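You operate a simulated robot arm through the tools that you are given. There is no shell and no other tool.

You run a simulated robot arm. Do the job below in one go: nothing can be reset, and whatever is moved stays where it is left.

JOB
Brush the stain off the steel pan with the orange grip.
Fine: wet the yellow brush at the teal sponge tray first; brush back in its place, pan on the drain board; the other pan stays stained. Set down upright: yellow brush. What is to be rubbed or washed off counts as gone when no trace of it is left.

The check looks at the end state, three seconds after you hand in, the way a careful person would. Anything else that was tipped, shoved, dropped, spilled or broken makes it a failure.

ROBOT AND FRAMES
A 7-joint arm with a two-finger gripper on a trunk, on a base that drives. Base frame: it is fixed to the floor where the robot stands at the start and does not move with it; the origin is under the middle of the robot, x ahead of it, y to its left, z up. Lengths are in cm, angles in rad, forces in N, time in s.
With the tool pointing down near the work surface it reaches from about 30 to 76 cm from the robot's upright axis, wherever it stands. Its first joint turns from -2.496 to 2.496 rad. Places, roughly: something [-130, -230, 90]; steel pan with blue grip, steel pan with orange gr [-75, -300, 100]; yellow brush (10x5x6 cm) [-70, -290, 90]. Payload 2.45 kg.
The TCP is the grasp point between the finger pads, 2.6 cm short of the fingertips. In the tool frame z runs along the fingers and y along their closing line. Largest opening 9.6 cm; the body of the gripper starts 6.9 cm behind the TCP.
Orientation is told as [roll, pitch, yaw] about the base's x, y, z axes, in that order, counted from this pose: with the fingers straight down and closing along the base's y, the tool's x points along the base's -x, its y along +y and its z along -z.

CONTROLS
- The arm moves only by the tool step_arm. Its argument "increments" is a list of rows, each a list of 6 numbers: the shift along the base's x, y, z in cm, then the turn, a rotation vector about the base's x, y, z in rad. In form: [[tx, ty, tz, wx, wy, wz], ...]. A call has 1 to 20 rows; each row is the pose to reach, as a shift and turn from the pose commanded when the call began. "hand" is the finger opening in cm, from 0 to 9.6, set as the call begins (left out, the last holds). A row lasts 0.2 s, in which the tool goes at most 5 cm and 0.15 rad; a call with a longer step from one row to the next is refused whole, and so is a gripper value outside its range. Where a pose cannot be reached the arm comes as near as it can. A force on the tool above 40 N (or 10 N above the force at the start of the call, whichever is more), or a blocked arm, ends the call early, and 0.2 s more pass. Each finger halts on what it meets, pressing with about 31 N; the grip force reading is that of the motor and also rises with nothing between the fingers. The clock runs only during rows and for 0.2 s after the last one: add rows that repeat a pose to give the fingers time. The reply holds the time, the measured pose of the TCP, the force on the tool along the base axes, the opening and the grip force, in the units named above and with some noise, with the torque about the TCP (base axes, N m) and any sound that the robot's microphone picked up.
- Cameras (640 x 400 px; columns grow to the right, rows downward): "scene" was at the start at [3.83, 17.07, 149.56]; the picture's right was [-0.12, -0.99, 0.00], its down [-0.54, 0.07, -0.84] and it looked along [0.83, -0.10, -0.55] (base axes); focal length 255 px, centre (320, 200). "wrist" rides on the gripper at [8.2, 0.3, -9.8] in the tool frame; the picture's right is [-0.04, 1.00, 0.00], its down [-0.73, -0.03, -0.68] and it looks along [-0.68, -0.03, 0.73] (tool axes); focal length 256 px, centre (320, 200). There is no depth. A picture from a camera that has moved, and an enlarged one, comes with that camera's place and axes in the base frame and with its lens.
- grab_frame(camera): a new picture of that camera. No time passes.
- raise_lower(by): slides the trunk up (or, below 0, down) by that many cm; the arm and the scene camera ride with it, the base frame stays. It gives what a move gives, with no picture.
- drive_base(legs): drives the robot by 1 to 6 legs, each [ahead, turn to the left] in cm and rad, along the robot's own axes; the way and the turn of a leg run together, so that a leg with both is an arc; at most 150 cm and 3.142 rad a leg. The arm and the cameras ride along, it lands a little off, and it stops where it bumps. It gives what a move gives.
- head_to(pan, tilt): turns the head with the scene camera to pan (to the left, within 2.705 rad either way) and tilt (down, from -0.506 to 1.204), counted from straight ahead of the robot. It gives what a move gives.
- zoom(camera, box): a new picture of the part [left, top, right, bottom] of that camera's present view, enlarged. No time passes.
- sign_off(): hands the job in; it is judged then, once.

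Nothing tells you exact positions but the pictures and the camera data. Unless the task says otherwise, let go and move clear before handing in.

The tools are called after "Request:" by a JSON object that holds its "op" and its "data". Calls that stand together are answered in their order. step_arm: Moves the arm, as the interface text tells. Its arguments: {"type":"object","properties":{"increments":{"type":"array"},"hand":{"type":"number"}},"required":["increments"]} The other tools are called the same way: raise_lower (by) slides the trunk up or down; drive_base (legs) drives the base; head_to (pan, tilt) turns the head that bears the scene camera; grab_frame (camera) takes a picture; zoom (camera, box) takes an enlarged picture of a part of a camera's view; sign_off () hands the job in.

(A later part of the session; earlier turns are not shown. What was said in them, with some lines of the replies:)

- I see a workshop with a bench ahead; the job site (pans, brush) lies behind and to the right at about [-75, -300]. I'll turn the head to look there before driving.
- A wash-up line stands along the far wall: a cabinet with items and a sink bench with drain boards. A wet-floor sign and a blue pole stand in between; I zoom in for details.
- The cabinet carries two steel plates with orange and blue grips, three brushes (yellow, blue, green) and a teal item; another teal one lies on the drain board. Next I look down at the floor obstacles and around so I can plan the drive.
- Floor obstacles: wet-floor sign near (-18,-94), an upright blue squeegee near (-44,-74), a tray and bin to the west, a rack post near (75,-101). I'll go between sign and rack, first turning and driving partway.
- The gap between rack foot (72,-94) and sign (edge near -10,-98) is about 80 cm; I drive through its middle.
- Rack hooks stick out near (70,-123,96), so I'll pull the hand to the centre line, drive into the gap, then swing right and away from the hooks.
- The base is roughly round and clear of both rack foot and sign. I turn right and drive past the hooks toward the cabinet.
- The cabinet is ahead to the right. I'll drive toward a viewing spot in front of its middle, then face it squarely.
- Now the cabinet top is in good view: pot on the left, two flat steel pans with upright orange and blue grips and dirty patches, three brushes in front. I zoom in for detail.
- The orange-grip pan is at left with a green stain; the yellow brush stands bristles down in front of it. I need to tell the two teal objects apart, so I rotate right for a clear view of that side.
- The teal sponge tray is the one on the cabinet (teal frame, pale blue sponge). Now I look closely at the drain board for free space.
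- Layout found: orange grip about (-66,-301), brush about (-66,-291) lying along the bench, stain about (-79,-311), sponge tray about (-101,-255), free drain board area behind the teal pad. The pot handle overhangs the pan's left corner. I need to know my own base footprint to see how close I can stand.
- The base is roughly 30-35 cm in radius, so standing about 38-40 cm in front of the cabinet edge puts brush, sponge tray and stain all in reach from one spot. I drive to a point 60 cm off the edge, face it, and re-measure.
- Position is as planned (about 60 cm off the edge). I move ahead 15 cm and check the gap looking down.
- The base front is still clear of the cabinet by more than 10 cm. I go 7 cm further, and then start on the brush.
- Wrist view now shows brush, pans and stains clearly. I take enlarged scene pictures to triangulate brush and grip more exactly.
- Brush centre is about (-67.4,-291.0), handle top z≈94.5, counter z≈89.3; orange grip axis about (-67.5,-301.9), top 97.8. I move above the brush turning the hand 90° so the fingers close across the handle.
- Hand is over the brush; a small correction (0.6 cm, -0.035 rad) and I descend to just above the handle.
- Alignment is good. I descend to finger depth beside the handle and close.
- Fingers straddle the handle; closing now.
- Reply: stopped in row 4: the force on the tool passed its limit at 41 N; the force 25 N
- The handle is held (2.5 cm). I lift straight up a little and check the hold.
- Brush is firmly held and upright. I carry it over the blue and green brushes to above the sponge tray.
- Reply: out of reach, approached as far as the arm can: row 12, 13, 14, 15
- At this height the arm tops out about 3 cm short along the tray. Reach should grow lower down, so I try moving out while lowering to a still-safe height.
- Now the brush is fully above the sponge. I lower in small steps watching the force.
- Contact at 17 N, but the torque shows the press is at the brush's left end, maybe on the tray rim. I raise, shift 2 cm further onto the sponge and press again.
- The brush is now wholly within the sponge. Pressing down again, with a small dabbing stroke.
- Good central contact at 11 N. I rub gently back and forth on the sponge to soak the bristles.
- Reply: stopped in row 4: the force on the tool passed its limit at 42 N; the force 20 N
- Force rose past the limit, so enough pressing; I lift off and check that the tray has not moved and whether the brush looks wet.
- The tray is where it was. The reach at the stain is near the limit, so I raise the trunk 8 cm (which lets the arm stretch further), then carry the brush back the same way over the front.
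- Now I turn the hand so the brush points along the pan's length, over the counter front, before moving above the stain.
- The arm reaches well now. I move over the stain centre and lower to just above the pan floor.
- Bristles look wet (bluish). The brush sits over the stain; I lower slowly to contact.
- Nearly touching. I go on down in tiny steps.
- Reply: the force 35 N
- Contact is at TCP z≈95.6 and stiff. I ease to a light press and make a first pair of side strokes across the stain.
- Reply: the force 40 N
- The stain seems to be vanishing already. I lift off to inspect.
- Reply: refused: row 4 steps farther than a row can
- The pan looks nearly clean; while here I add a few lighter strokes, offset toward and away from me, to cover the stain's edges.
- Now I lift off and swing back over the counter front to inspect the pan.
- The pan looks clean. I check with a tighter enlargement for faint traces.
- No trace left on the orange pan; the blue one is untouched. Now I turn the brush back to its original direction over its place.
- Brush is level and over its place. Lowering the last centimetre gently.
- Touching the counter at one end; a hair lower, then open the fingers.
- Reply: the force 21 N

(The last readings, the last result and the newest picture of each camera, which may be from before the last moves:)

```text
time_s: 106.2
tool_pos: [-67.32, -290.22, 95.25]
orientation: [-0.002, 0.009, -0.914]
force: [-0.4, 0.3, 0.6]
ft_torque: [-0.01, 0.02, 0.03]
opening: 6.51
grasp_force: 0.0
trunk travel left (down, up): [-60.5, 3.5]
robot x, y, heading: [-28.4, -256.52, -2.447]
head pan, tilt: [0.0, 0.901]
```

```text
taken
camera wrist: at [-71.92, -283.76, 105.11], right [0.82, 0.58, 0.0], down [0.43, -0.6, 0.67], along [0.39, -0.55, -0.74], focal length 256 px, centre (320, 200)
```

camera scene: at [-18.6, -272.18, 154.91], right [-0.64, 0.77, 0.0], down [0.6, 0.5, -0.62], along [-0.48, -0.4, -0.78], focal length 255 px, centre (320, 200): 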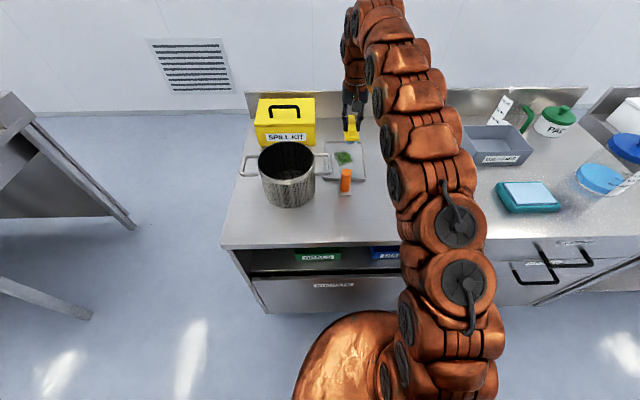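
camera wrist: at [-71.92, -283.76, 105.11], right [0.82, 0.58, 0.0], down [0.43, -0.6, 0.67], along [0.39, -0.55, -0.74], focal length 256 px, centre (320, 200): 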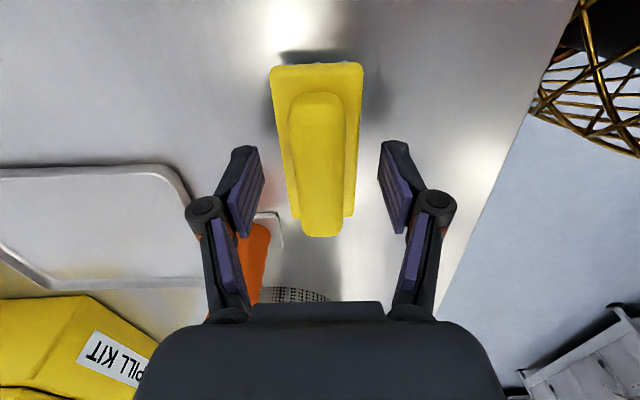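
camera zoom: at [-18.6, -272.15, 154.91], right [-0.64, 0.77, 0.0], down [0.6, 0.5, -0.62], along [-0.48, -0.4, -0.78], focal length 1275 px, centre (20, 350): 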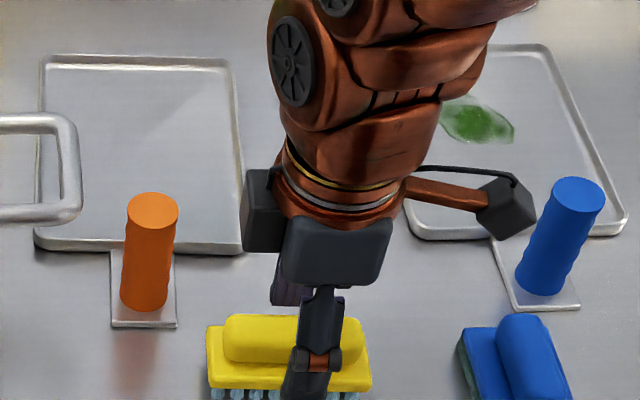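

The brush stands upright in its place. I rise clear, check it, and move over the orange grip.

Request:
{"op": "step_arm", "data": {"increments": [[0, 0, 1, 0, 0, 0], [0, 0, 4, 0, 0, 0], [0, 0, 8, 0, 0, 0], [0, 0, 12, 0, 0, 0], [0, 0, 15, 0, 0, 0], [0, -3, 15, 0, 0, 0], [0, -6, 15, 0, 0, 0], [0, -9, 15, 0, 0, 0], [-0.3, -11.6, 15, 0, 0, 0], [-0.3, -11.6, 15, 0, 0, 0]], "hand": 5.8}}

Request:
{"op": "grab_frame", "data": {"camera": "wrist"}}

Request:
{"op": "zoom", "data": {"camera": "scene", "box": [310, 110, 410, 210]}}

```text
time_s: 108.4
tool_pos: [-67.42, -301.76, 110.21]
orientation: [0.001, 0.011, -0.915]
force: [0.0, -0.3, 0.1]
ft_torque: [-0.01, -0.01, 0.01]
opening: 5.77
grasp_force: 0.0
trunk travel left (down, up): [-60.5, 3.5]
robot x, y, heading: [-28.14, -256.46, -2.452]
head pan, tilt: [0.0, 0.901]
```

```text
taken
camera wrist: at [-72.11, -295.26, 120.08], right [0.82, 0.58, 0.0], down [0.43, -0.6, 0.67], along [0.39, -0.55, -0.74], focal length 256 px, centre (320, 200)
```

wrist: 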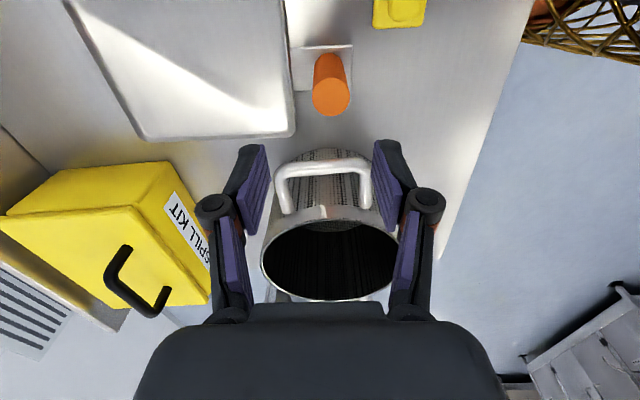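

```text
4.00 times, centred on (360, 160) of scene
camera zoom: at [-18.59, -272.18, 154.9], right [-0.64, 0.77, 0.0], down [0.6, 0.5, -0.62], along [-0.48, -0.4, -0.78], focal length 1020 px, centre (160, 360)
```

zoom: 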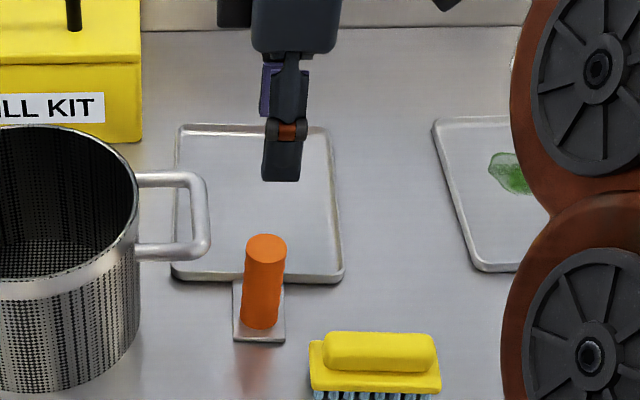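

The hand is centred over the grip within about half a centimetre. I descend to just above it and re-check centring.

Request:
{"op": "step_arm", "data": {"increments": [[0, 0, -3, 0, 0, 0], [0, 0, -6, 0, 0, 0], [0, 0, -8.5, 0, 0, 0], [0, 0, -8.5, 0, 0, 0]]}}

Request:
{"op": "grab_frame", "data": {"camera": "wrist"}}

Request:
{"op": "zoom", "data": {"camera": "scene", "box": [310, 110, 410, 210]}}

```text
time_s: 109.4
tool_pos: [-67.49, -301.86, 101.68]
orientation: [-0.002, 0.009, -0.915]
force: [-1.3, -0.2, 0.2]
ft_torque: [0.0, -0.01, 0.02]
opening: 5.78
grasp_force: 0.1
trunk travel left (down, up): [-60.5, 3.5]
robot x, y, heading: [-28.22, -256.65, -2.45]
head pan, tilt: [0.0, 0.901]
```

```text
taken
camera wrist: at [-72.14, -295.29, 111.55], right [0.82, 0.58, 0.0], down [0.43, -0.6, 0.67], along [0.39, -0.55, -0.74], focal length 256 px, centre (320, 200)
```

wrist: 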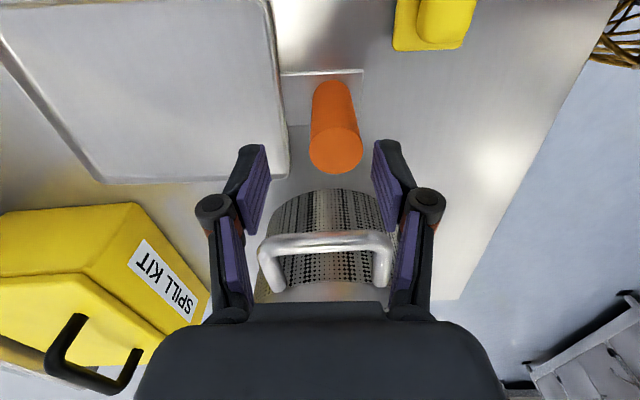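

```text
4.00 times, centred on (360, 160) of scene
camera zoom: at [-18.6, -272.17, 154.91], right [-0.64, 0.77, 0.0], down [0.6, 0.5, -0.62], along [-0.48, -0.4, -0.78], focal length 1020 px, centre (160, 360)
```

zoom: 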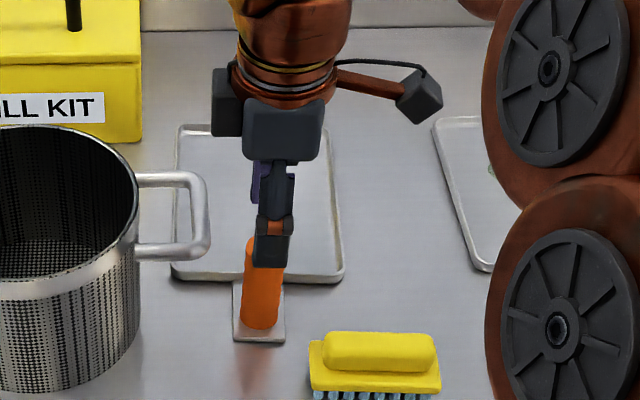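

The grip is about 0.8 cm nearer to me than the hand centre; I correct and descend around it.

Request:
{"op": "step_arm", "data": {"increments": [[0.6, 0.4, 0, 0, 0, 0], [0.6, 0.4, -1.5, 0, 0, 0], [0.6, 0.4, -3, 0, 0, 0], [0.6, 0.4, -3, 0, 0, 0]]}}

Request:
{"op": "grab_frame", "data": {"camera": "wrist"}}

```text
time_s: 110.4
tool_pos: [-67.05, -301.44, 98.6]
orientation: [-0.003, 0.008, -0.915]
force: [0.7, -0.4, -0.4]
ft_torque: [-0.02, 0.02, -0.01]
opening: 5.81
grasp_force: 0.1
trunk travel left (down, up): [-60.5, 3.5]
robot x, y, heading: [-28.91, -256.76, -2.448]
head pan, tilt: [0.0, 0.901]
```

```text
taken
camera wrist: at [-71.64, -294.92, 108.53], right [0.82, 0.58, 0.0], down [0.43, -0.6, 0.67], along [0.39, -0.55, -0.74], focal length 256 px, centre (320, 200)
```

wrist: 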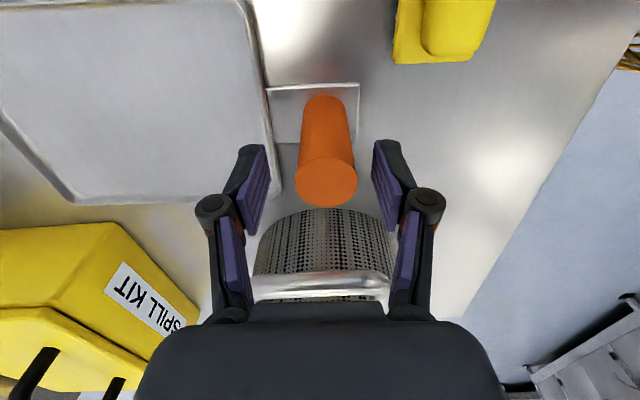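

Well centred. I go down the rest of the way and close on the grip.

Request:
{"op": "step_arm", "data": {"increments": [[0.2, 0.15, -1.5, 0, 0, 0], [0.2, 0.15, -3, 0, 0, 0], [0.2, 0.15, -3.7, 0, 0, 0], [0.2, 0.15, -3.7, 0, 0, 0]]}}

Request:
{"op": "zoom", "data": {"camera": "scene", "box": [310, 110, 410, 210]}}

Request:
{"op": "grab_frame", "data": {"camera": "wrist"}}

```text
time_s: 111.4
tool_pos: [-66.67, -301.38, 95.06]
orientation: [-0.002, 0.012, -0.916]
force: [-0.4, 0.1, -0.3]
ft_torque: [-0.01, 0.03, 0.02]
opening: 5.8
grasp_force: 0.0
trunk travel left (down, up): [-60.5, 3.5]
robot x, y, heading: [-28.13, -256.32, -2.448]
head pan, tilt: [0.0, 0.901]
```

```text
4.00 times, centred on (360, 160) of scene
camera zoom: at [-18.59, -272.16, 154.91], right [-0.64, 0.77, 0.0], down [0.6, 0.5, -0.62], along [-0.48, -0.4, -0.78], focal length 1020 px, centre (160, 360)
```

zoom: 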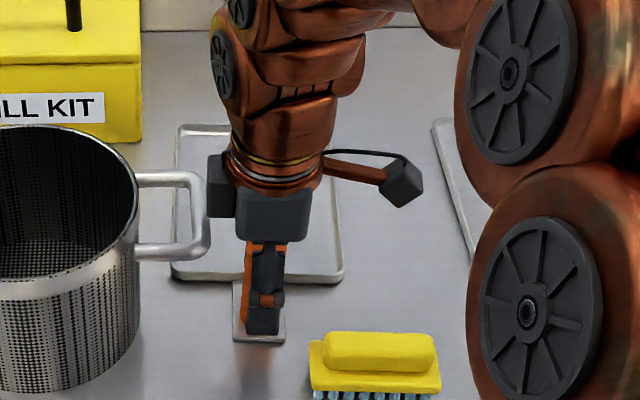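

```text
taken
camera wrist: at [-71.35, -294.76, 104.86], right [0.82, 0.58, 0.0], down [0.43, -0.6, 0.67], along [0.39, -0.55, -0.74], focal length 256 px, centre (320, 200)
```

wrist: 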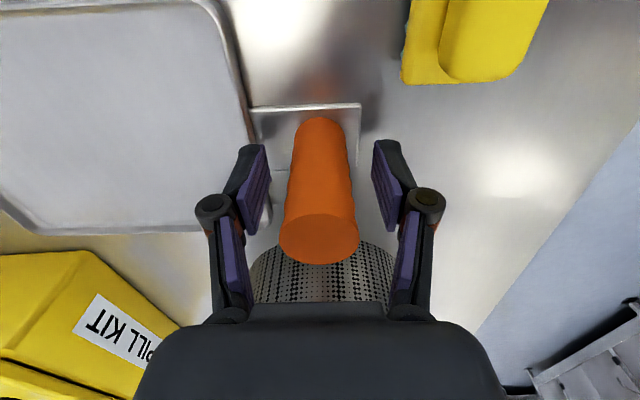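

Fingers straddle the grip. I close.

Request:
{"op": "step_arm", "data": {"increments": [[0, 0, -0.4, 0, 0, 0], [0, 0, -0.4, 0, 0, 0], [0, 0, -0.4, 0, 0, 0], [0, 0, -0.4, 0, 0, 0], [0, 0, -0.4, 0, 0, 0]], "hand": 0}}

```text
time_s: 112.6
tool_pos: [-66.68, -301.41, 94.56]
orientation: [0.0, 0.009, -0.914]
force: [0.3, 0.0, -0.4]
ft_torque: [0.0, 0.01, 0.01]
opening: 3.13
grasp_force: 30.8
trunk travel left (down, up): [-60.5, 3.5]
robot x, y, heading: [-28.07, -256.49, -2.446]
head pan, tilt: [0.0, 0.901]
```

Grip held (3.1 cm). I lift 2 cm and look how the pan hangs.

Request:
{"op": "step_arm", "data": {"increments": [[0, 0, 0.5, 0, 0, 0], [0, 0, 1.2, 0, 0, 0], [0, 0, 2, 0, 0, 0], [0, 0, 2, 0, 0, 0]]}}

Request:
{"op": "grab_frame", "data": {"camera": "scene"}}

Request:
{"op": "zoom", "data": {"camera": "scene", "box": [310, 110, 410, 210]}}

Request:
{"op": "grab_frame", "data": {"camera": "wrist"}}

```text
time_s: 113.6
tool_pos: [-66.77, -301.34, 96.57]
orientation: [-0.003, 0.009, -0.914]
force: [-0.4, -0.8, -2.5]
ft_torque: [0.17, -0.13, 0.0]
opening: 3.1
grasp_force: 30.9
trunk travel left (down, up): [-60.5, 3.5]
robot x, y, heading: [-28.44, -256.5, -2.457]
head pan, tilt: [0.0, 0.901]
```

```text
taken
camera scene: at [-18.6, -272.17, 154.9], right [-0.64, 0.77, 0.0], down [0.6, 0.5, -0.62], along [-0.48, -0.4, -0.78], focal length 255 px, centre (320, 200)
```

scene: 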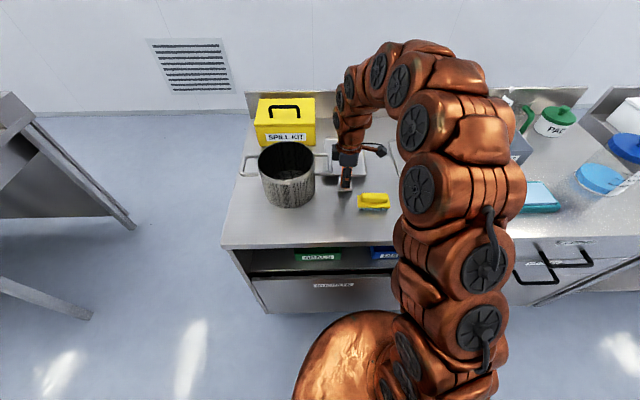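

```text
4.00 times, centred on (360, 160) of scene
camera zoom: at [-18.6, -272.17, 154.9], right [-0.64, 0.77, 0.0], down [0.6, 0.5, -0.62], along [-0.48, -0.4, -0.78], focal length 1020 px, centre (160, 360)
```

zoom: 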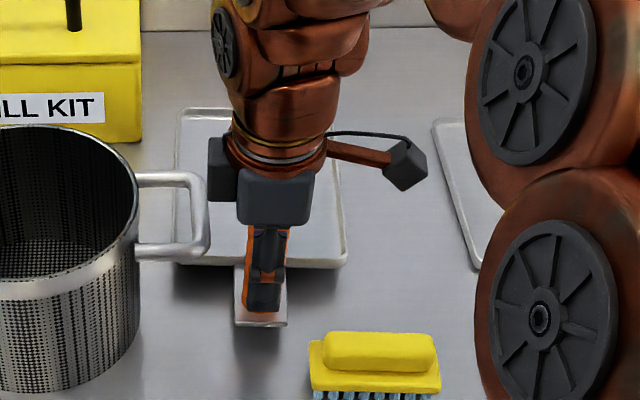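

```text
taken
camera wrist: at [-71.35, -294.77, 106.44], right [0.82, 0.58, 0.0], down [0.43, -0.6, 0.67], along [0.39, -0.55, -0.74], focal length 256 px, centre (320, 200)
```

wrist: 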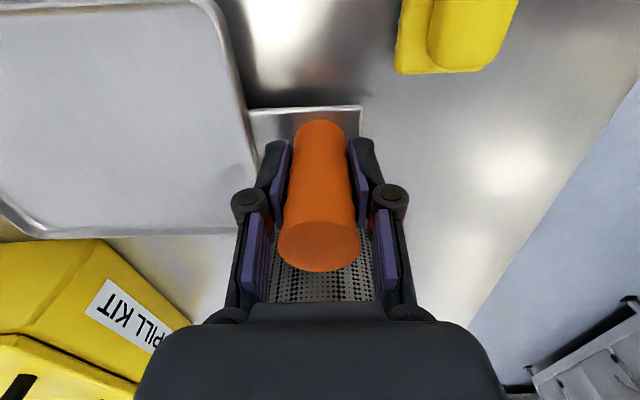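

The pan hangs level and weighs only about 0.25 kg. I raise a bit, shift right to clear the pot handle, then lift high and draw it back toward me.

Request:
{"op": "step_arm", "data": {"increments": [[0, 0, 1, 0, 0, 0], [0, 0, 2, 0, 0, 0], [-1.6, 1.9, 2, 0, 0, 0], [-3.2, 3.8, 2, 0, 0, 0], [-4.5, 5.4, 2, 0, 0, 0], [-4.5, 5.4, 4, 0, 0, 0], [-4.5, 5.4, 8, 0, 0, 0], [-4.5, 5.4, 12, 0, 0, 0], [-4.5, 5.4, 16, 0, 0, 0], [-4.5, 5.4, 16, 0, 0, 0]]}}

Request:
{"op": "grab_frame", "data": {"camera": "scene"}}

Request:
{"op": "grab_frame", "data": {"camera": "wrist"}}

```text
time_s: 115.8
tool_pos: [-71.5, -296.03, 112.6]
orientation: [-0.001, 0.011, -0.916]
force: [0.9, 0.8, -2.7]
ft_torque: [0.11, -0.16, -0.01]
opening: 3.14
grasp_force: 31.1
trunk travel left (down, up): [-60.5, 3.5]
robot x, y, heading: [-28.07, -256.43, -2.45]
head pan, tilt: [0.0, 0.901]
```

```text
taken
camera scene: at [-18.6, -272.16, 154.9], right [-0.64, 0.77, 0.0], down [0.6, 0.5, -0.62], along [-0.48, -0.4, -0.78], focal length 255 px, centre (320, 200)
```

scene: 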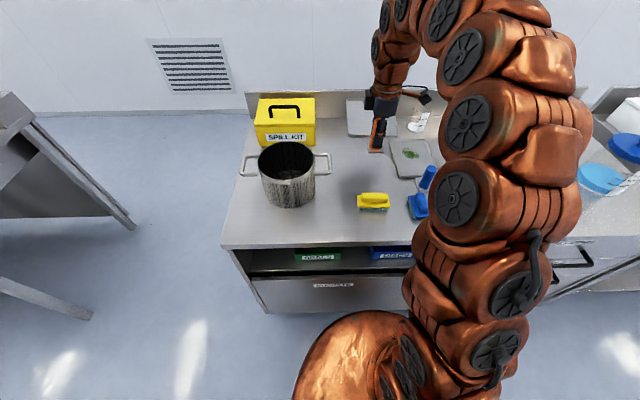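

```text
taken
camera wrist: at [-76.09, -289.43, 122.38], right [0.82, 0.58, 0.0], down [0.43, -0.6, 0.67], along [0.39, -0.55, -0.74], focal length 256 px, centre (320, 200)
```

wrist: 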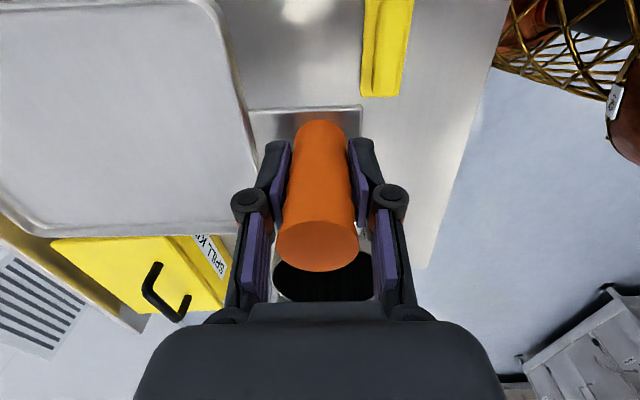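

All steady. I draw the pan in, back away from the cabinet, and turn along the bench toward the drain board.

Request:
{"op": "step_arm", "data": {"increments": [[2.3, 1.9, 0.5, 0, 0, 0], [4.6, 3.8, 1, 0, 0, 0], [6.9, 5.7, 1, 0, 0, 0], [9.2, 7.6, 1, 0, 0, 0], [11.5, 9.5, 1, 0, 0, 0], [13.8, 11.4, 1, 0, 0, 0], [13.8, 11.4, 1, 0, 0, 0]]}}

Request:
{"op": "drive_base", "data": {"legs": [[-30, 0], [0, -1.47]]}}

Request:
{"op": "head_to", "data": {"pan": 0.3, "tilt": 0.6}}

Request:
{"op": "grab_frame", "data": {"camera": "scene"}}

Request:
{"op": "head_to", "data": {"pan": 0.9, "tilt": 0.6}}

Request:
{"op": "grab_frame", "data": {"camera": "scene"}}

```text
time_s: 117.4
tool_pos: [-57.47, -284.52, 113.7]
orientation: [-0.003, 0.009, -0.915]
force: [0.7, -0.1, -2.9]
ft_torque: [0.1, -0.15, -0.01]
opening: 3.11
grasp_force: 30.7
trunk travel left (down, up): [-60.5, 3.5]
robot x, y, heading: [-27.89, -256.54, -2.453]
head pan, tilt: [0.0, 0.901]
```

```text
time_s: 123.1
tool_pos: [-35.17, -210.14, 113.72]
orientation: [-0.002, 0.01, -2.402]
force: [-0.1, -0.2, -2.4]
ft_torque: [-0.14, -0.07, -0.03]
opening: 3.12
grasp_force: 31.2
trunk travel left (down, up): [-60.5, 3.5]
robot x, y, heading: [-4.61, -237.03, 2.343]
head pan, tilt: [0.0, 0.901]
```

```text
time_s: 123.9
tool_pos: [-35.23, -210.19, 113.59]
orientation: [-0.003, 0.009, -2.402]
force: [0.2, 0.0, -2.8]
ft_torque: [-0.17, -0.17, 0.01]
opening: 3.1
grasp_force: 31.2
trunk travel left (down, up): [-60.5, 3.5]
robot x, y, heading: [-4.98, -237.2, 2.348]
head pan, tilt: [0.3, 0.6]
```

```text
taken
camera scene: at [-22.02, -249.19, 157.38], right [0.48, 0.88, 0.0], down [0.5, -0.27, -0.82], along [-0.73, 0.39, -0.57], focal length 255 px, centre (320, 200)
```

scene: 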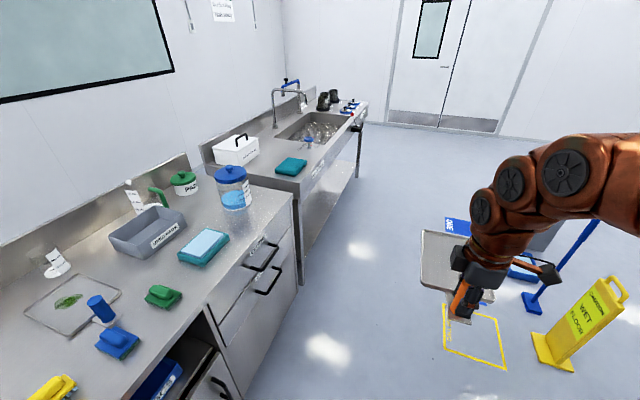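

```text
time_s: 124.9
tool_pos: [-35.1, -210.14, 113.68]
orientation: [-0.001, 0.008, -2.401]
force: [0.6, 0.6, -2.2]
ft_torque: [-0.12, -0.13, 0.0]
opening: 3.15
grasp_force: 31.0
trunk travel left (down, up): [-60.5, 3.5]
robot x, y, heading: [-4.91, -237.05, 2.348]
head pan, tilt: [0.901, 0.6]
```

```text
taken
camera scene: at [-23.04, -254.32, 157.38], right [-0.1, 0.99, 0.0], down [0.56, 0.06, -0.83], along [-0.82, -0.09, -0.57], focal length 255 px, centre (320, 200)
```

scene: 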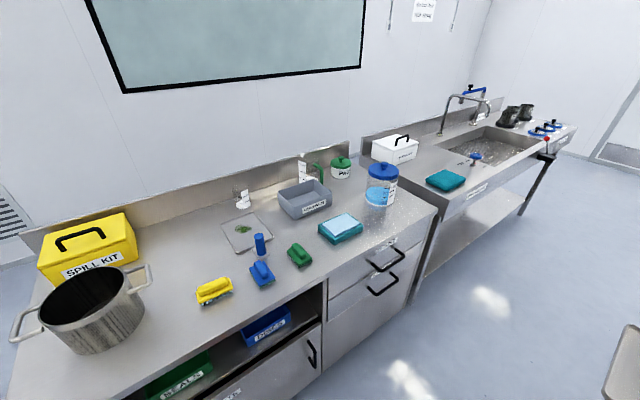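

Path along the bench is clear; the sign and squeegee stay well to the right. I drive on toward the drain board.

Request:
{"op": "drive_base", "data": {"legs": [[130, 0], [0, 1.47]]}}

Request:
{"op": "head_to", "data": {"pan": 0.0, "tilt": 0.8}}

Request:
{"op": "grab_frame", "data": {"camera": "scene"}}

Request:
{"op": "grab_frame", "data": {"camera": "wrist"}}

```text
time_s: 135.2
tool_pos: [-126.69, -170.53, 113.57]
orientation: [-0.002, 0.008, -0.922]
force: [0.3, -0.9, -1.8]
ft_torque: [0.16, -0.2, -0.01]
opening: 3.12
grasp_force: 31.2
trunk travel left (down, up): [-60.5, 3.5]
robot x, y, heading: [-97.12, -142.46, -2.453]
head pan, tilt: [0.901, 0.6]
```

```text
time_s: 136.4
tool_pos: [-126.73, -170.45, 113.62]
orientation: [-0.003, 0.008, -0.922]
force: [0.2, 0.1, -2.7]
ft_torque: [0.13, -0.22, -0.03]
opening: 3.12
grasp_force: 31.2
trunk travel left (down, up): [-60.5, 3.5]
robot x, y, heading: [-97.26, -142.87, -2.457]
head pan, tilt: [0.0, 0.799]
```

```text
taken
camera scene: at [-88.05, -158.72, 155.7], right [-0.63, 0.77, 0.0], down [0.55, 0.45, -0.7], along [-0.54, -0.44, -0.72], focal length 255 px, centre (320, 200)
```

scene: 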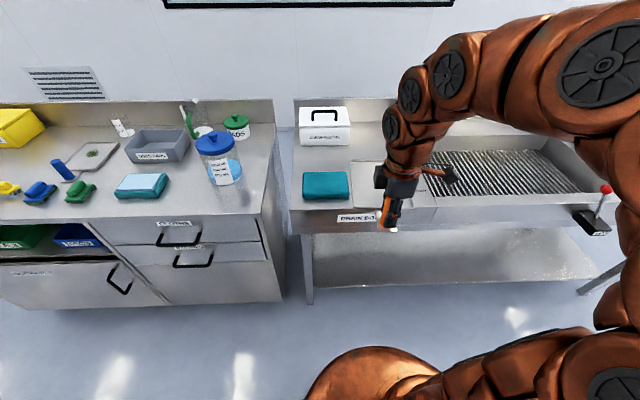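

```text
taken
camera wrist: at [-131.33, -163.84, 123.53], right [0.82, 0.57, 0.0], down [0.42, -0.61, 0.67], along [0.38, -0.55, -0.74], focal length 256 px, centre (320, 200)
```

wrist: 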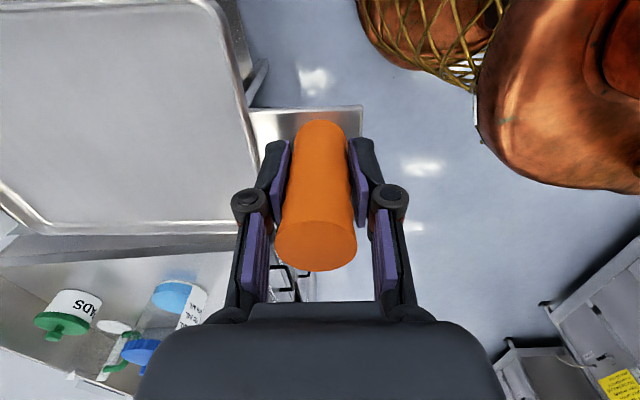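

I'm facing the drain board. I enlarge the view to measure the free spot.

Request:
{"op": "zoom", "data": {"camera": "scene", "box": [285, 90, 465, 230]}}

```text
2.86 times, centred on (375, 160) of scene
camera zoom: at [-88.05, -158.72, 155.7], right [-0.63, 0.77, 0.0], down [0.55, 0.45, -0.7], along [-0.54, -0.44, -0.72], focal length 729 px, centre (163, 314)
```

zoom: 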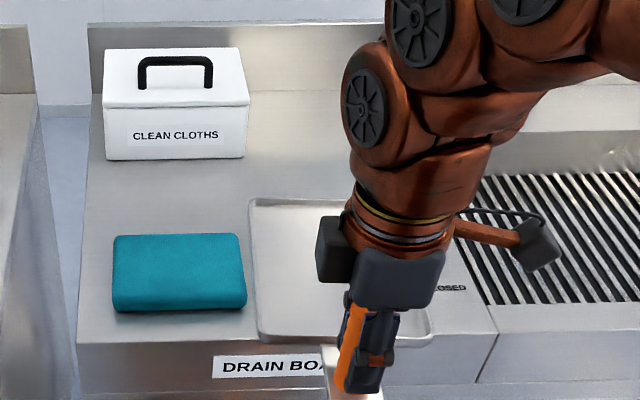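

Free spot measured: behind valve and pad level, left of the sink, right of the cloths box. I drive 19 cm closer and re-measure before lowering.

Request:
{"op": "drive_base", "data": {"legs": [[18, 0]]}}

Request:
{"op": "head_to", "data": {"pan": 0.0, "tilt": 1.0}}

Request:
{"op": "grab_frame", "data": {"camera": "scene"}}

Request:
{"op": "grab_frame", "data": {"camera": "wrist"}}

```text
time_s: 137.9
tool_pos: [-140.73, -181.73, 113.63]
orientation: [-0.002, 0.01, -0.925]
force: [0.1, 0.4, -2.1]
ft_torque: [0.07, -0.09, 0.02]
opening: 3.12
grasp_force: 31.0
trunk travel left (down, up): [-60.5, 3.5]
robot x, y, heading: [-111.28, -154.06, -2.461]
head pan, tilt: [0.0, 0.799]
```

```text
time_s: 138.6
tool_pos: [-140.74, -181.73, 113.72]
orientation: [-0.003, 0.009, -0.925]
force: [0.6, 0.8, -2.2]
ft_torque: [0.15, -0.22, -0.01]
opening: 3.13
grasp_force: 30.7
trunk travel left (down, up): [-60.5, 3.5]
robot x, y, heading: [-111.01, -153.98, -2.462]
head pan, tilt: [0.0, 1.0]
```

```text
taken
camera scene: at [-101.24, -169.43, 154.19], right [-0.63, 0.78, 0.0], down [0.65, 0.53, -0.54], along [-0.42, -0.34, -0.84], focal length 255 px, centre (320, 200)
```

scene: 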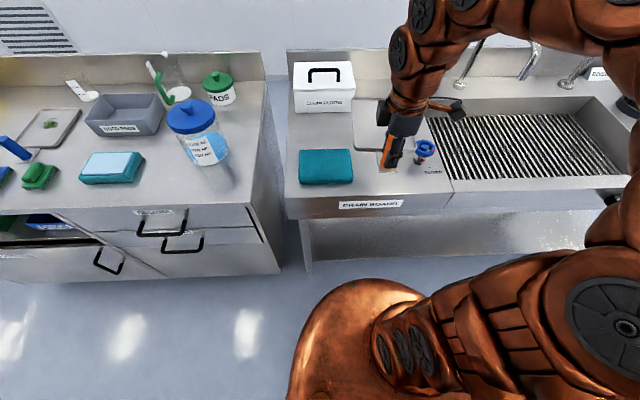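

```text
taken
camera wrist: at [-145.38, -175.08, 123.54], right [0.82, 0.57, 0.0], down [0.42, -0.61, 0.67], along [0.38, -0.55, -0.74], focal length 256 px, centre (320, 200)
```

wrist: 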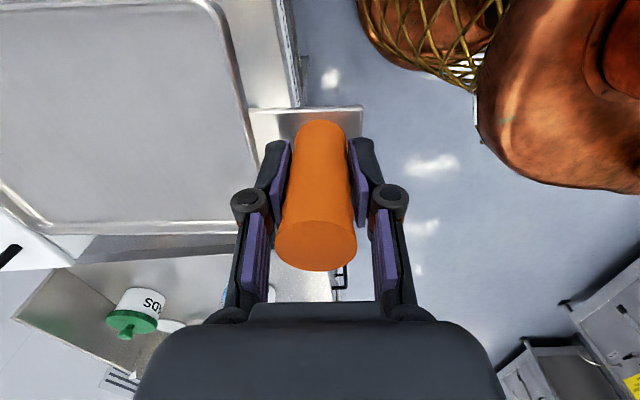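

Request:
{"op": "zoom", "data": {"camera": "scene", "box": [285, 60, 465, 200]}}

```text
2.86 times, centred on (375, 130) of scene
camera zoom: at [-101.24, -169.43, 154.19], right [-0.63, 0.78, 0.0], down [0.65, 0.53, -0.54], along [-0.42, -0.34, -0.84], focal length 729 px, centre (163, 400)
```

zoom: 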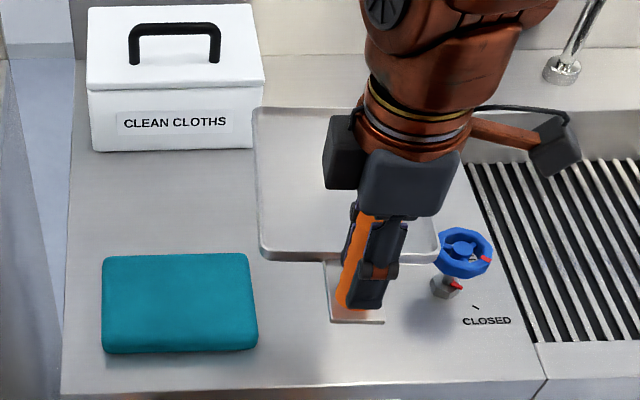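

Knob at about 58.6 ahead/14.6 right of me, pad and box edges to the left; the pan fits with 3+ cm gaps if the grip goes to 59.5 ahead, 4.8 right. I move over at height and check.

Request:
{"op": "step_arm", "data": {"increments": [[-3.3, -1, 0, 0, 0, 0], [-6.6, -2, 0, 0, 0, 0], [-9.9, -3, 0, 0, 0, 0], [-13.2, -4, 0, 0, 0, 0], [-16.5, -5, 0, 0, 0, 0], [-19.8, -5.9, 0, 0, 0, 0], [-19.8, -5.9, 0, 0, 0, 0]]}}

Request:
{"op": "zoom", "data": {"camera": "scene", "box": [285, 40, 485, 200]}}

Request:
{"op": "grab_frame", "data": {"camera": "wrist"}}

```text
time_s: 140.2
tool_pos: [-160.54, -187.58, 113.61]
orientation: [-0.002, 0.008, -0.925]
force: [-0.1, 0.0, -2.2]
ft_torque: [0.14, -0.15, 0.0]
opening: 3.14
grasp_force: 31.2
trunk travel left (down, up): [-60.5, 3.5]
robot x, y, heading: [-111.21, -154.15, -2.459]
head pan, tilt: [0.0, 1.0]
```

```text
2.50 times, centred on (385, 120) of scene
camera zoom: at [-101.26, -169.44, 154.18], right [-0.63, 0.78, 0.0], down [0.65, 0.53, -0.54], along [-0.42, -0.34, -0.84], focal length 638 px, centre (158, 400)
```

zoom: 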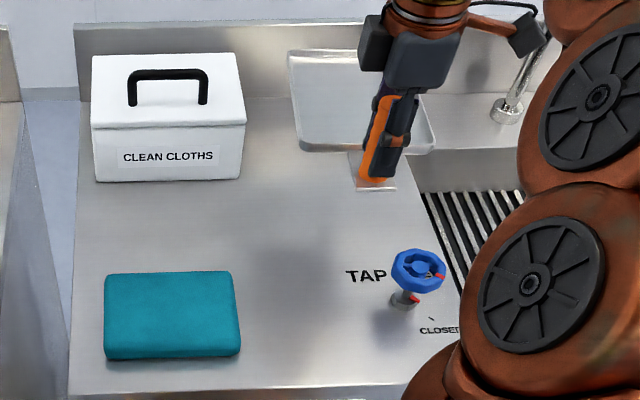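

```text
taken
camera wrist: at [-165.16, -181.01, 123.49], right [0.82, 0.57, 0.0], down [0.42, -0.61, 0.67], along [0.38, -0.55, -0.74], focal length 256 px, centre (320, 200)
```

wrist: 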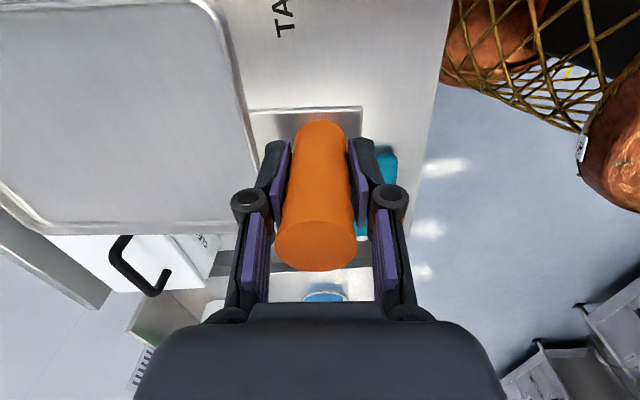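

Aligned over the free area. I lower toward the board, slowing near contact.

Request:
{"op": "step_arm", "data": {"increments": [[0, 0, -3, 0, 0, 0], [0, 0, -6, 0, 0, 0], [0, 0, -9, 0, 0, 0], [0, 0, -12, 0, 0, 0], [0, 0, -14.5, 0, 0, 0], [0, 0, -16, 0, 0, 0], [0, 0, -16, 0, 0, 0]]}}

Request:
{"op": "zoom", "data": {"camera": "scene", "box": [285, 40, 485, 200]}}

Request:
{"op": "grab_frame", "data": {"camera": "wrist"}}

```text
time_s: 141.8
tool_pos: [-160.57, -187.66, 97.65]
orientation: [-0.002, 0.009, -0.928]
force: [-0.5, 0.4, -2.5]
ft_torque: [0.12, -0.17, -0.01]
opening: 3.12
grasp_force: 31.3
trunk travel left (down, up): [-60.5, 3.5]
robot x, y, heading: [-111.15, -154.2, -2.455]
head pan, tilt: [0.0, 1.0]
```

```text
2.50 times, centred on (385, 120) of scene
camera zoom: at [-101.25, -169.43, 154.19], right [-0.63, 0.78, 0.0], down [0.65, 0.53, -0.54], along [-0.42, -0.34, -0.84], focal length 638 px, centre (158, 400)
```

zoom: 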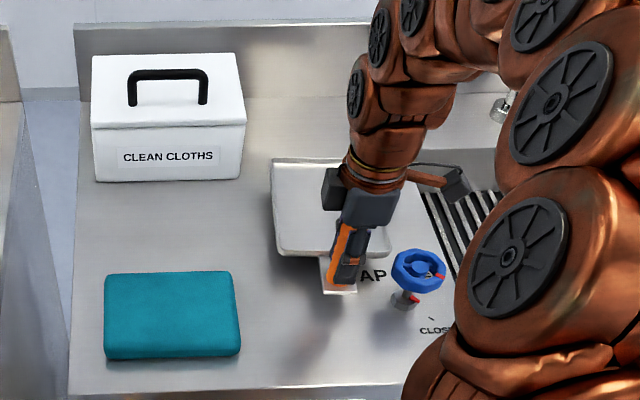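

```text
taken
camera wrist: at [-165.2, -180.94, 107.52], right [0.82, 0.57, 0.0], down [0.42, -0.61, 0.67], along [0.38, -0.55, -0.74], focal length 256 px, centre (320, 200)
```

wrist: 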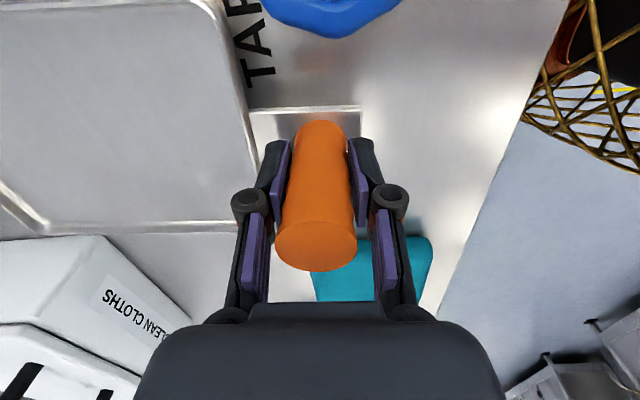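

Clearances good. Final descent in small steps.

Request:
{"op": "step_arm", "data": {"increments": [[0, 0, -1, 0, 0, 0], [0, 0, -2, 0, 0, 0], [0, 0, -2.6, 0, 0, 0], [0, 0, -2.6, 0, 0, 0]]}}

Request:
{"op": "step_arm", "data": {"increments": [[0, 0, -0.2, 0, 0, 0], [0, 0, -0.4, 0, 0, 0], [0, 0, -0.4, 0, 0, 0]]}}

```text
time_s: 142.8
tool_pos: [-160.61, -187.46, 95.02]
orientation: [-0.003, 0.009, -0.926]
force: [-0.7, -0.9, -0.2]
ft_torque: [-0.21, 0.24, 0.02]
opening: 3.15
grasp_force: 31.1
trunk travel left (down, up): [-60.5, 3.5]
robot x, y, heading: [-110.83, -154.12, -2.461]
head pan, tilt: [0.0, 1.0]
```

```text
time_s: 143.6
tool_pos: [-160.58, -187.55, 94.59]
orientation: [-0.001, 0.008, -0.927]
force: [-0.2, 0.8, -0.1]
ft_torque: [-0.09, 0.19, -0.07]
opening: 3.11
grasp_force: 31.4
trunk travel left (down, up): [-60.5, 3.5]
robot x, y, heading: [-111.18, -154.26, -2.463]
head pan, tilt: [0.0, 1.0]
```

The far end rests already; the tab is still slightly up. A bit lower.

Request:
{"op": "step_arm", "data": {"increments": [[0, 0, -0.15, 0, 0, 0], [0, 0, -0.3, 0, 0, 0], [0, 0, -0.3, 0, 0, 0]]}}

Request:
{"op": "zoom", "data": {"camera": "scene", "box": [350, 70, 430, 150]}}

```text
time_s: 144.4
tool_pos: [-160.56, -187.58, 94.6]
orientation: [-0.005, 0.012, -0.926]
force: [5.1, 4.1, 26.3]
ft_torque: [0.21, -0.24, 0.01]
opening: 3.11
grasp_force: 31.1
trunk travel left (down, up): [-60.5, 3.5]
robot x, y, heading: [-111.29, -153.87, -2.46]
head pan, tilt: [0.0, 1.0]
```

```text
5.00 times, centred on (390, 110) of scene
camera zoom: at [-101.09, -169.31, 154.22], right [-0.63, 0.78, 0.0], down [0.65, 0.53, -0.54], along [-0.42, -0.34, -0.84], focal length 1275 px, centre (-30, 650)
```

zoom: 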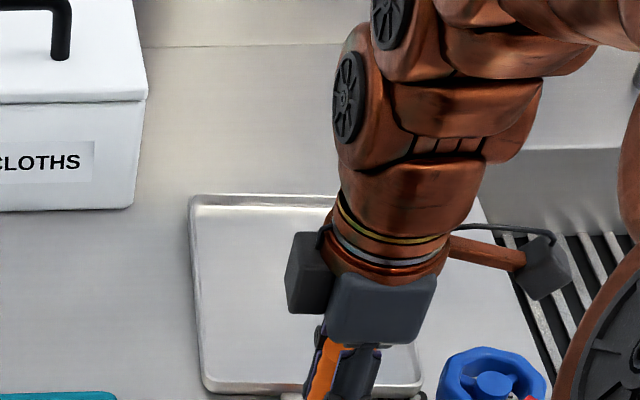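

Firmly seated on the board (26 N). I relax the press and open.

Request:
{"op": "step_arm", "data": {"increments": [[0, 0, 0.22, 0, 0, 0], [0, 0, 0.22, 0, 0, 0]]}}

Request:
{"op": "step_arm", "data": {"increments": [[0, 0, 0, 0, 0, 0], [0, 0, 0, 0, 0, 0], [0, 0, 0, 0, 0, 0], [0, 0, 0, 0, 0, 0]], "hand": 5.8}}

Request:
{"op": "grab_frame", "data": {"camera": "wrist"}}

```text
time_s: 145.0
tool_pos: [-160.68, -187.55, 94.58]
orientation: [-0.003, 0.009, -0.926]
force: [1.7, 5.2, 12.1]
ft_torque: [0.06, -0.05, -0.03]
opening: 3.18
grasp_force: 30.9
trunk travel left (down, up): [-60.5, 3.5]
robot x, y, heading: [-111.08, -154.27, -2.458]
head pan, tilt: [0.0, 1.0]
```

```text
time_s: 146.0
tool_pos: [-160.7, -187.62, 94.62]
orientation: [-0.001, 0.008, -0.926]
force: [-0.2, -0.2, -0.5]
ft_torque: [-0.01, 0.0, 0.07]
opening: 5.79
grasp_force: 0.0
trunk travel left (down, up): [-60.5, 3.5]
robot x, y, heading: [-110.93, -153.76, -2.459]
head pan, tilt: [0.0, 1.0]
```

```text
taken
camera wrist: at [-165.2, -180.99, 104.45], right [0.82, 0.57, 0.0], down [0.42, -0.61, 0.67], along [0.38, -0.55, -0.74], focal length 256 px, centre (320, 200)
```

wrist: 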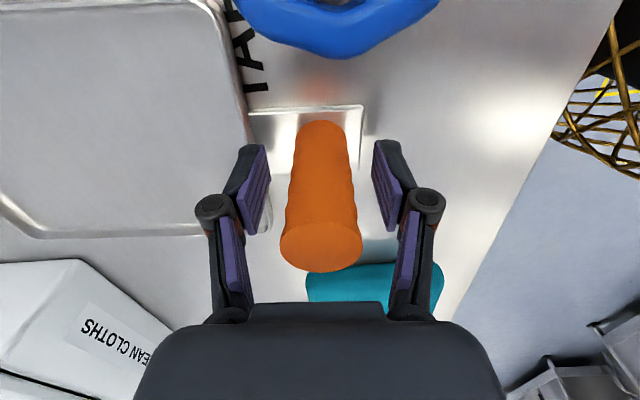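

The pan is released on the drain board. I rise straight up, draw the arm back and inspect everything.

Request:
{"op": "step_arm", "data": {"increments": [[0, 0, 2, 0, 0, 0], [0, 0, 6, 0, 0, 0], [0, 0, 10, 0, 0, 0], [0, 0, 14, 0, 0, 0], [0, 0, 18, 0, 0, 0], [3, 1.5, 19, 0, 0, 0], [6, 3.5, 19, 0, 0, 0], [9, 5.5, 19, 0, 0, 0], [12, 7.5, 19, 0, 0, 0], [15, 9, 19, 0, 0, 0], [18, 10.5, 19, 0, 0, 0], [18, 10.5, 19, 0, 0, 0]]}}

Request:
{"op": "grab_frame", "data": {"camera": "scene"}}

Request:
{"op": "zoom", "data": {"camera": "scene", "box": [320, 60, 440, 150]}}

Request:
{"op": "zoom", "data": {"camera": "scene", "box": [0, 70, 240, 220]}}

```text
time_s: 148.6
tool_pos: [-142.76, -176.86, 113.37]
orientation: [-0.004, 0.007, -0.927]
force: [-0.5, 0.3, 0.3]
ft_torque: [-0.02, 0.05, -0.02]
opening: 5.84
grasp_force: 0.1
trunk travel left (down, up): [-60.5, 3.5]
robot x, y, heading: [-111.31, -153.96, -2.456]
head pan, tilt: [0.0, 1.0]
```

```text
taken
camera scene: at [-101.22, -169.41, 154.19], right [-0.63, 0.78, 0.0], down [0.65, 0.53, -0.54], along [-0.42, -0.34, -0.84], focal length 255 px, centre (320, 200)
```

scene: 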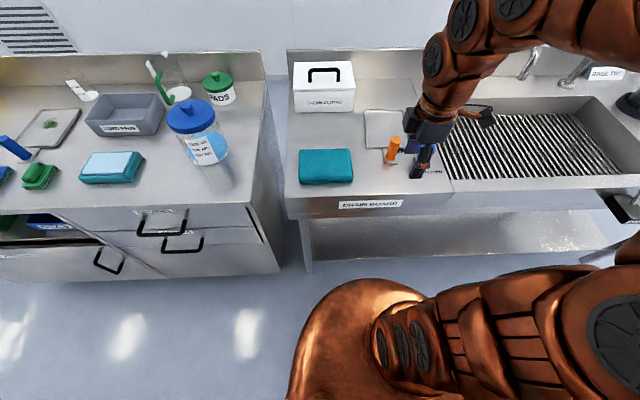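

```text
4.44 times, centred on (380, 105) of scene
camera zoom: at [-101.22, -169.41, 154.19], right [-0.63, 0.78, 0.0], down [0.65, 0.53, -0.54], along [-0.42, -0.34, -0.84], focal length 1134 px, centre (53, 622)
```

zoom: 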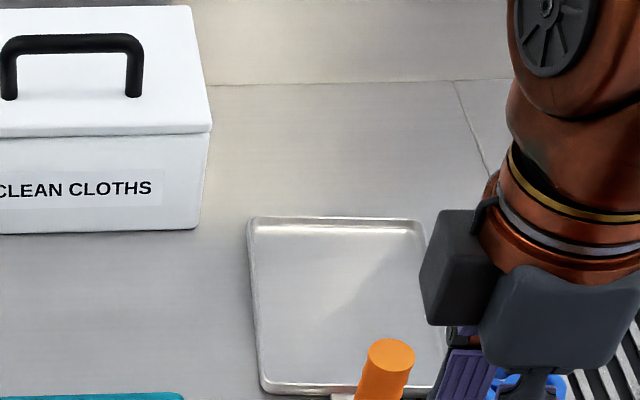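

```text
2.67 times, centred on (120, 145) of scene
camera zoom: at [-101.22, -169.41, 154.19], right [-0.63, 0.78, 0.0], down [0.65, 0.53, -0.54], along [-0.42, -0.34, -0.84], focal length 680 px, centre (853, 347)
```

zoom: 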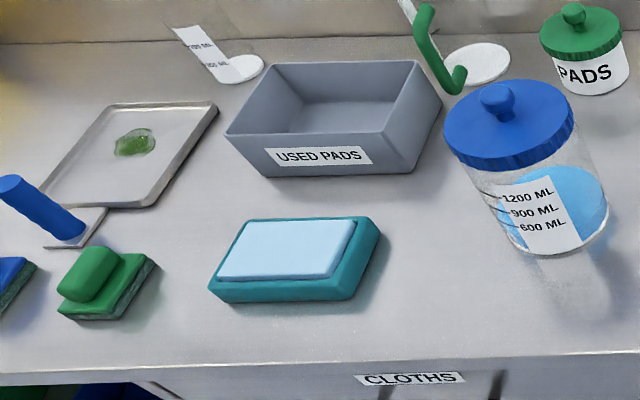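

Pan rests clean on the drain board, tray and blue pan untouched. I back off and take a last look at pan and brush from another angle.

Request:
{"op": "drive_base", "data": {"legs": [[-25, 0]]}}

Request:
{"op": "head_to", "data": {"pan": 0.1, "tilt": 0.7}}

Request:
{"op": "grab_frame", "data": {"camera": "scene"}}

Request:
{"op": "zoom", "data": {"camera": "scene", "box": [300, 100, 480, 220]}}

Request:
{"op": "head_to", "data": {"pan": 0.7, "tilt": 0.6}}

Request:
{"op": "grab_frame", "data": {"camera": "scene"}}

Request:
{"op": "zoom", "data": {"camera": "scene", "box": [130, 110, 300, 220]}}

```text
time_s: 150.5
tool_pos: [-122.8, -160.84, 113.31]
orientation: [0.0, 0.008, -0.925]
force: [-0.3, -0.6, -0.5]
ft_torque: [-0.01, 0.01, 0.02]
opening: 5.83
grasp_force: 0.1
trunk travel left (down, up): [-60.5, 3.5]
robot x, y, heading: [-91.08, -138.32, -2.457]
head pan, tilt: [0.0, 1.0]
```

```text
time_s: 151.3
tool_pos: [-122.89, -160.86, 113.33]
orientation: [-0.001, 0.008, -0.926]
force: [-0.2, -0.9, -0.5]
ft_torque: [-0.02, -0.02, -0.02]
opening: 5.82
grasp_force: 0.0
trunk travel left (down, up): [-60.5, 3.5]
robot x, y, heading: [-91.04, -137.95, -2.461]
head pan, tilt: [0.099, 0.7]
```

```text
taken
camera scene: at [-81.99, -154.9, 156.52], right [-0.7, 0.71, 0.0], down [0.46, 0.45, -0.76], along [-0.54, -0.54, -0.64], focal length 255 px, centre (320, 200)
```

scene: 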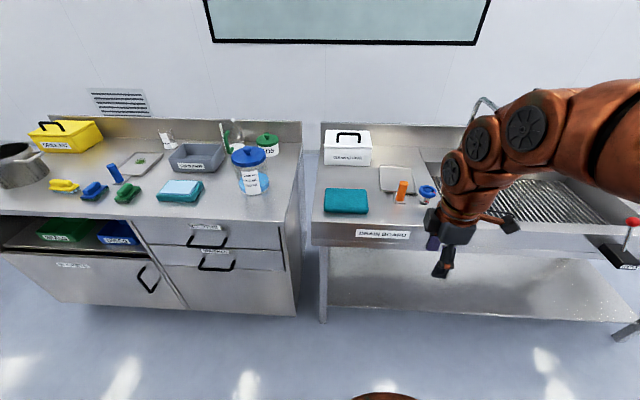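

```text
3.33 times, centred on (390, 160) of scene
camera zoom: at [-81.99, -154.9, 156.52], right [-0.7, 0.71, 0.0], down [0.46, 0.45, -0.76], along [-0.54, -0.54, -0.64], focal length 850 px, centre (87, 333)
```

zoom: 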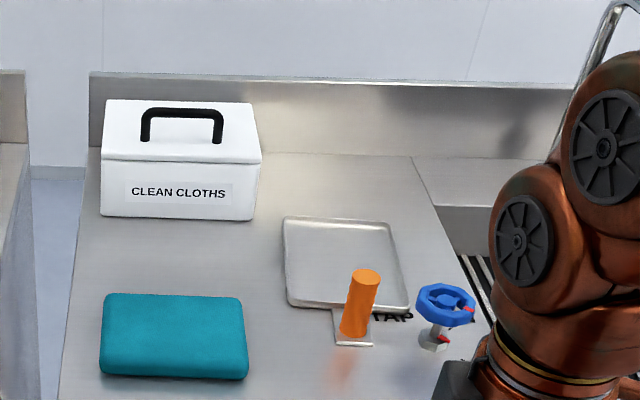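

```text
time_s: 152.3
tool_pos: [-122.82, -160.88, 113.34]
orientation: [-0.002, 0.008, -0.925]
force: [-0.1, 0.7, 0.5]
ft_torque: [0.02, -0.02, 0.01]
opening: 5.82
grasp_force: 0.0
trunk travel left (down, up): [-60.5, 3.5]
robot x, y, heading: [-91.44, -137.55, -2.462]
head pan, tilt: [0.7, 0.6]
```

```text
taken
camera scene: at [-77.62, -157.6, 157.38], right [-0.98, 0.19, 0.0], down [0.11, 0.56, -0.82], along [-0.16, -0.81, -0.57], focal length 255 px, centre (320, 200)
```

scene: 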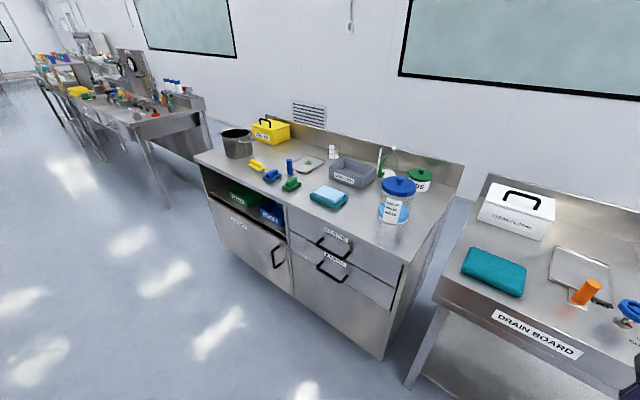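

```text
3.64 times, centred on (215, 165) of scene
camera zoom: at [-77.62, -157.6, 157.38], right [-0.98, 0.19, 0.0], down [0.11, 0.56, -0.82], along [-0.16, -0.81, -0.57], focal length 927 px, centre (702, 327)
```

zoom: 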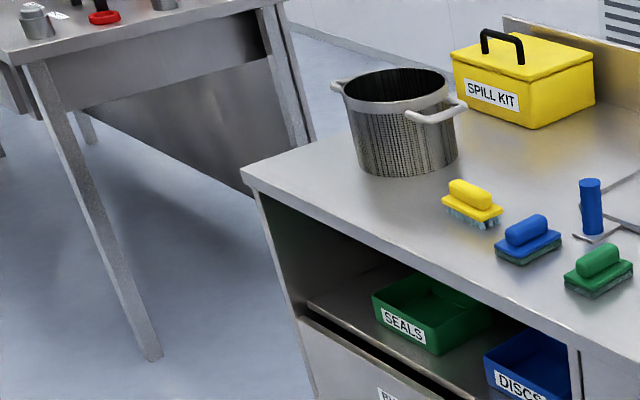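

Everything stands as it should; one last close look at the cleaned pan from this side.

Request:
{"op": "zoom", "data": {"camera": "scene", "box": [530, 230, 640, 320]}}

```text
4.44 times, centred on (585, 275) of scene
camera zoom: at [-77.62, -157.6, 157.38], right [-0.98, 0.19, 0.0], down [0.11, 0.56, -0.82], along [-0.16, -0.81, -0.57], focal length 1134 px, centre (-858, -133)
```

zoom: 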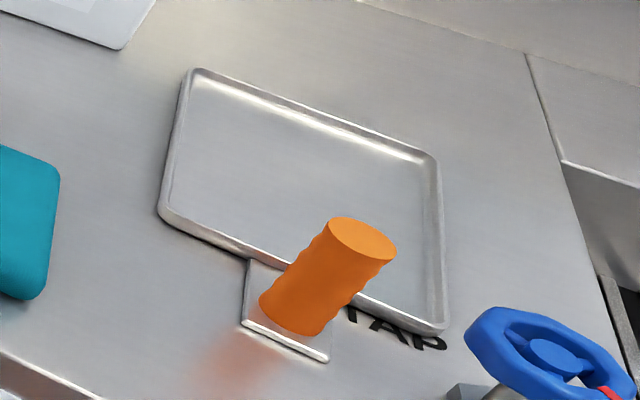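

The pan with the orange grip is spotless and flat on the drain board. The yellow brush stands upright in its place, the blue-grip pan is still stained, and nothing else has moved. I hand in.

Request:
{"op": "sign_off", "data": {}}

```text
The job is handed in.
```

The steel pan with the orange grip is clean: close-up pictures from several angles show no trace of the stain. It is lying flat on the drain board.

- **Brush:** I wetted the yellow brush on the teal sponge tray on the cabinet before scrubbing. It is back in its place, standing upright on its bristles.
- **Other pan:** the pan with the blue grip was not touched and still has its stain.
- **Surroundings:** I saw nothing tipped, shoved or spilled in the last pictures. The sponge tray took one press that reached the 42 N force stop. Pictures before and after show it did not move.

The arm is empty and backed clear of the benches. The job is handed in; no result has come back yet.
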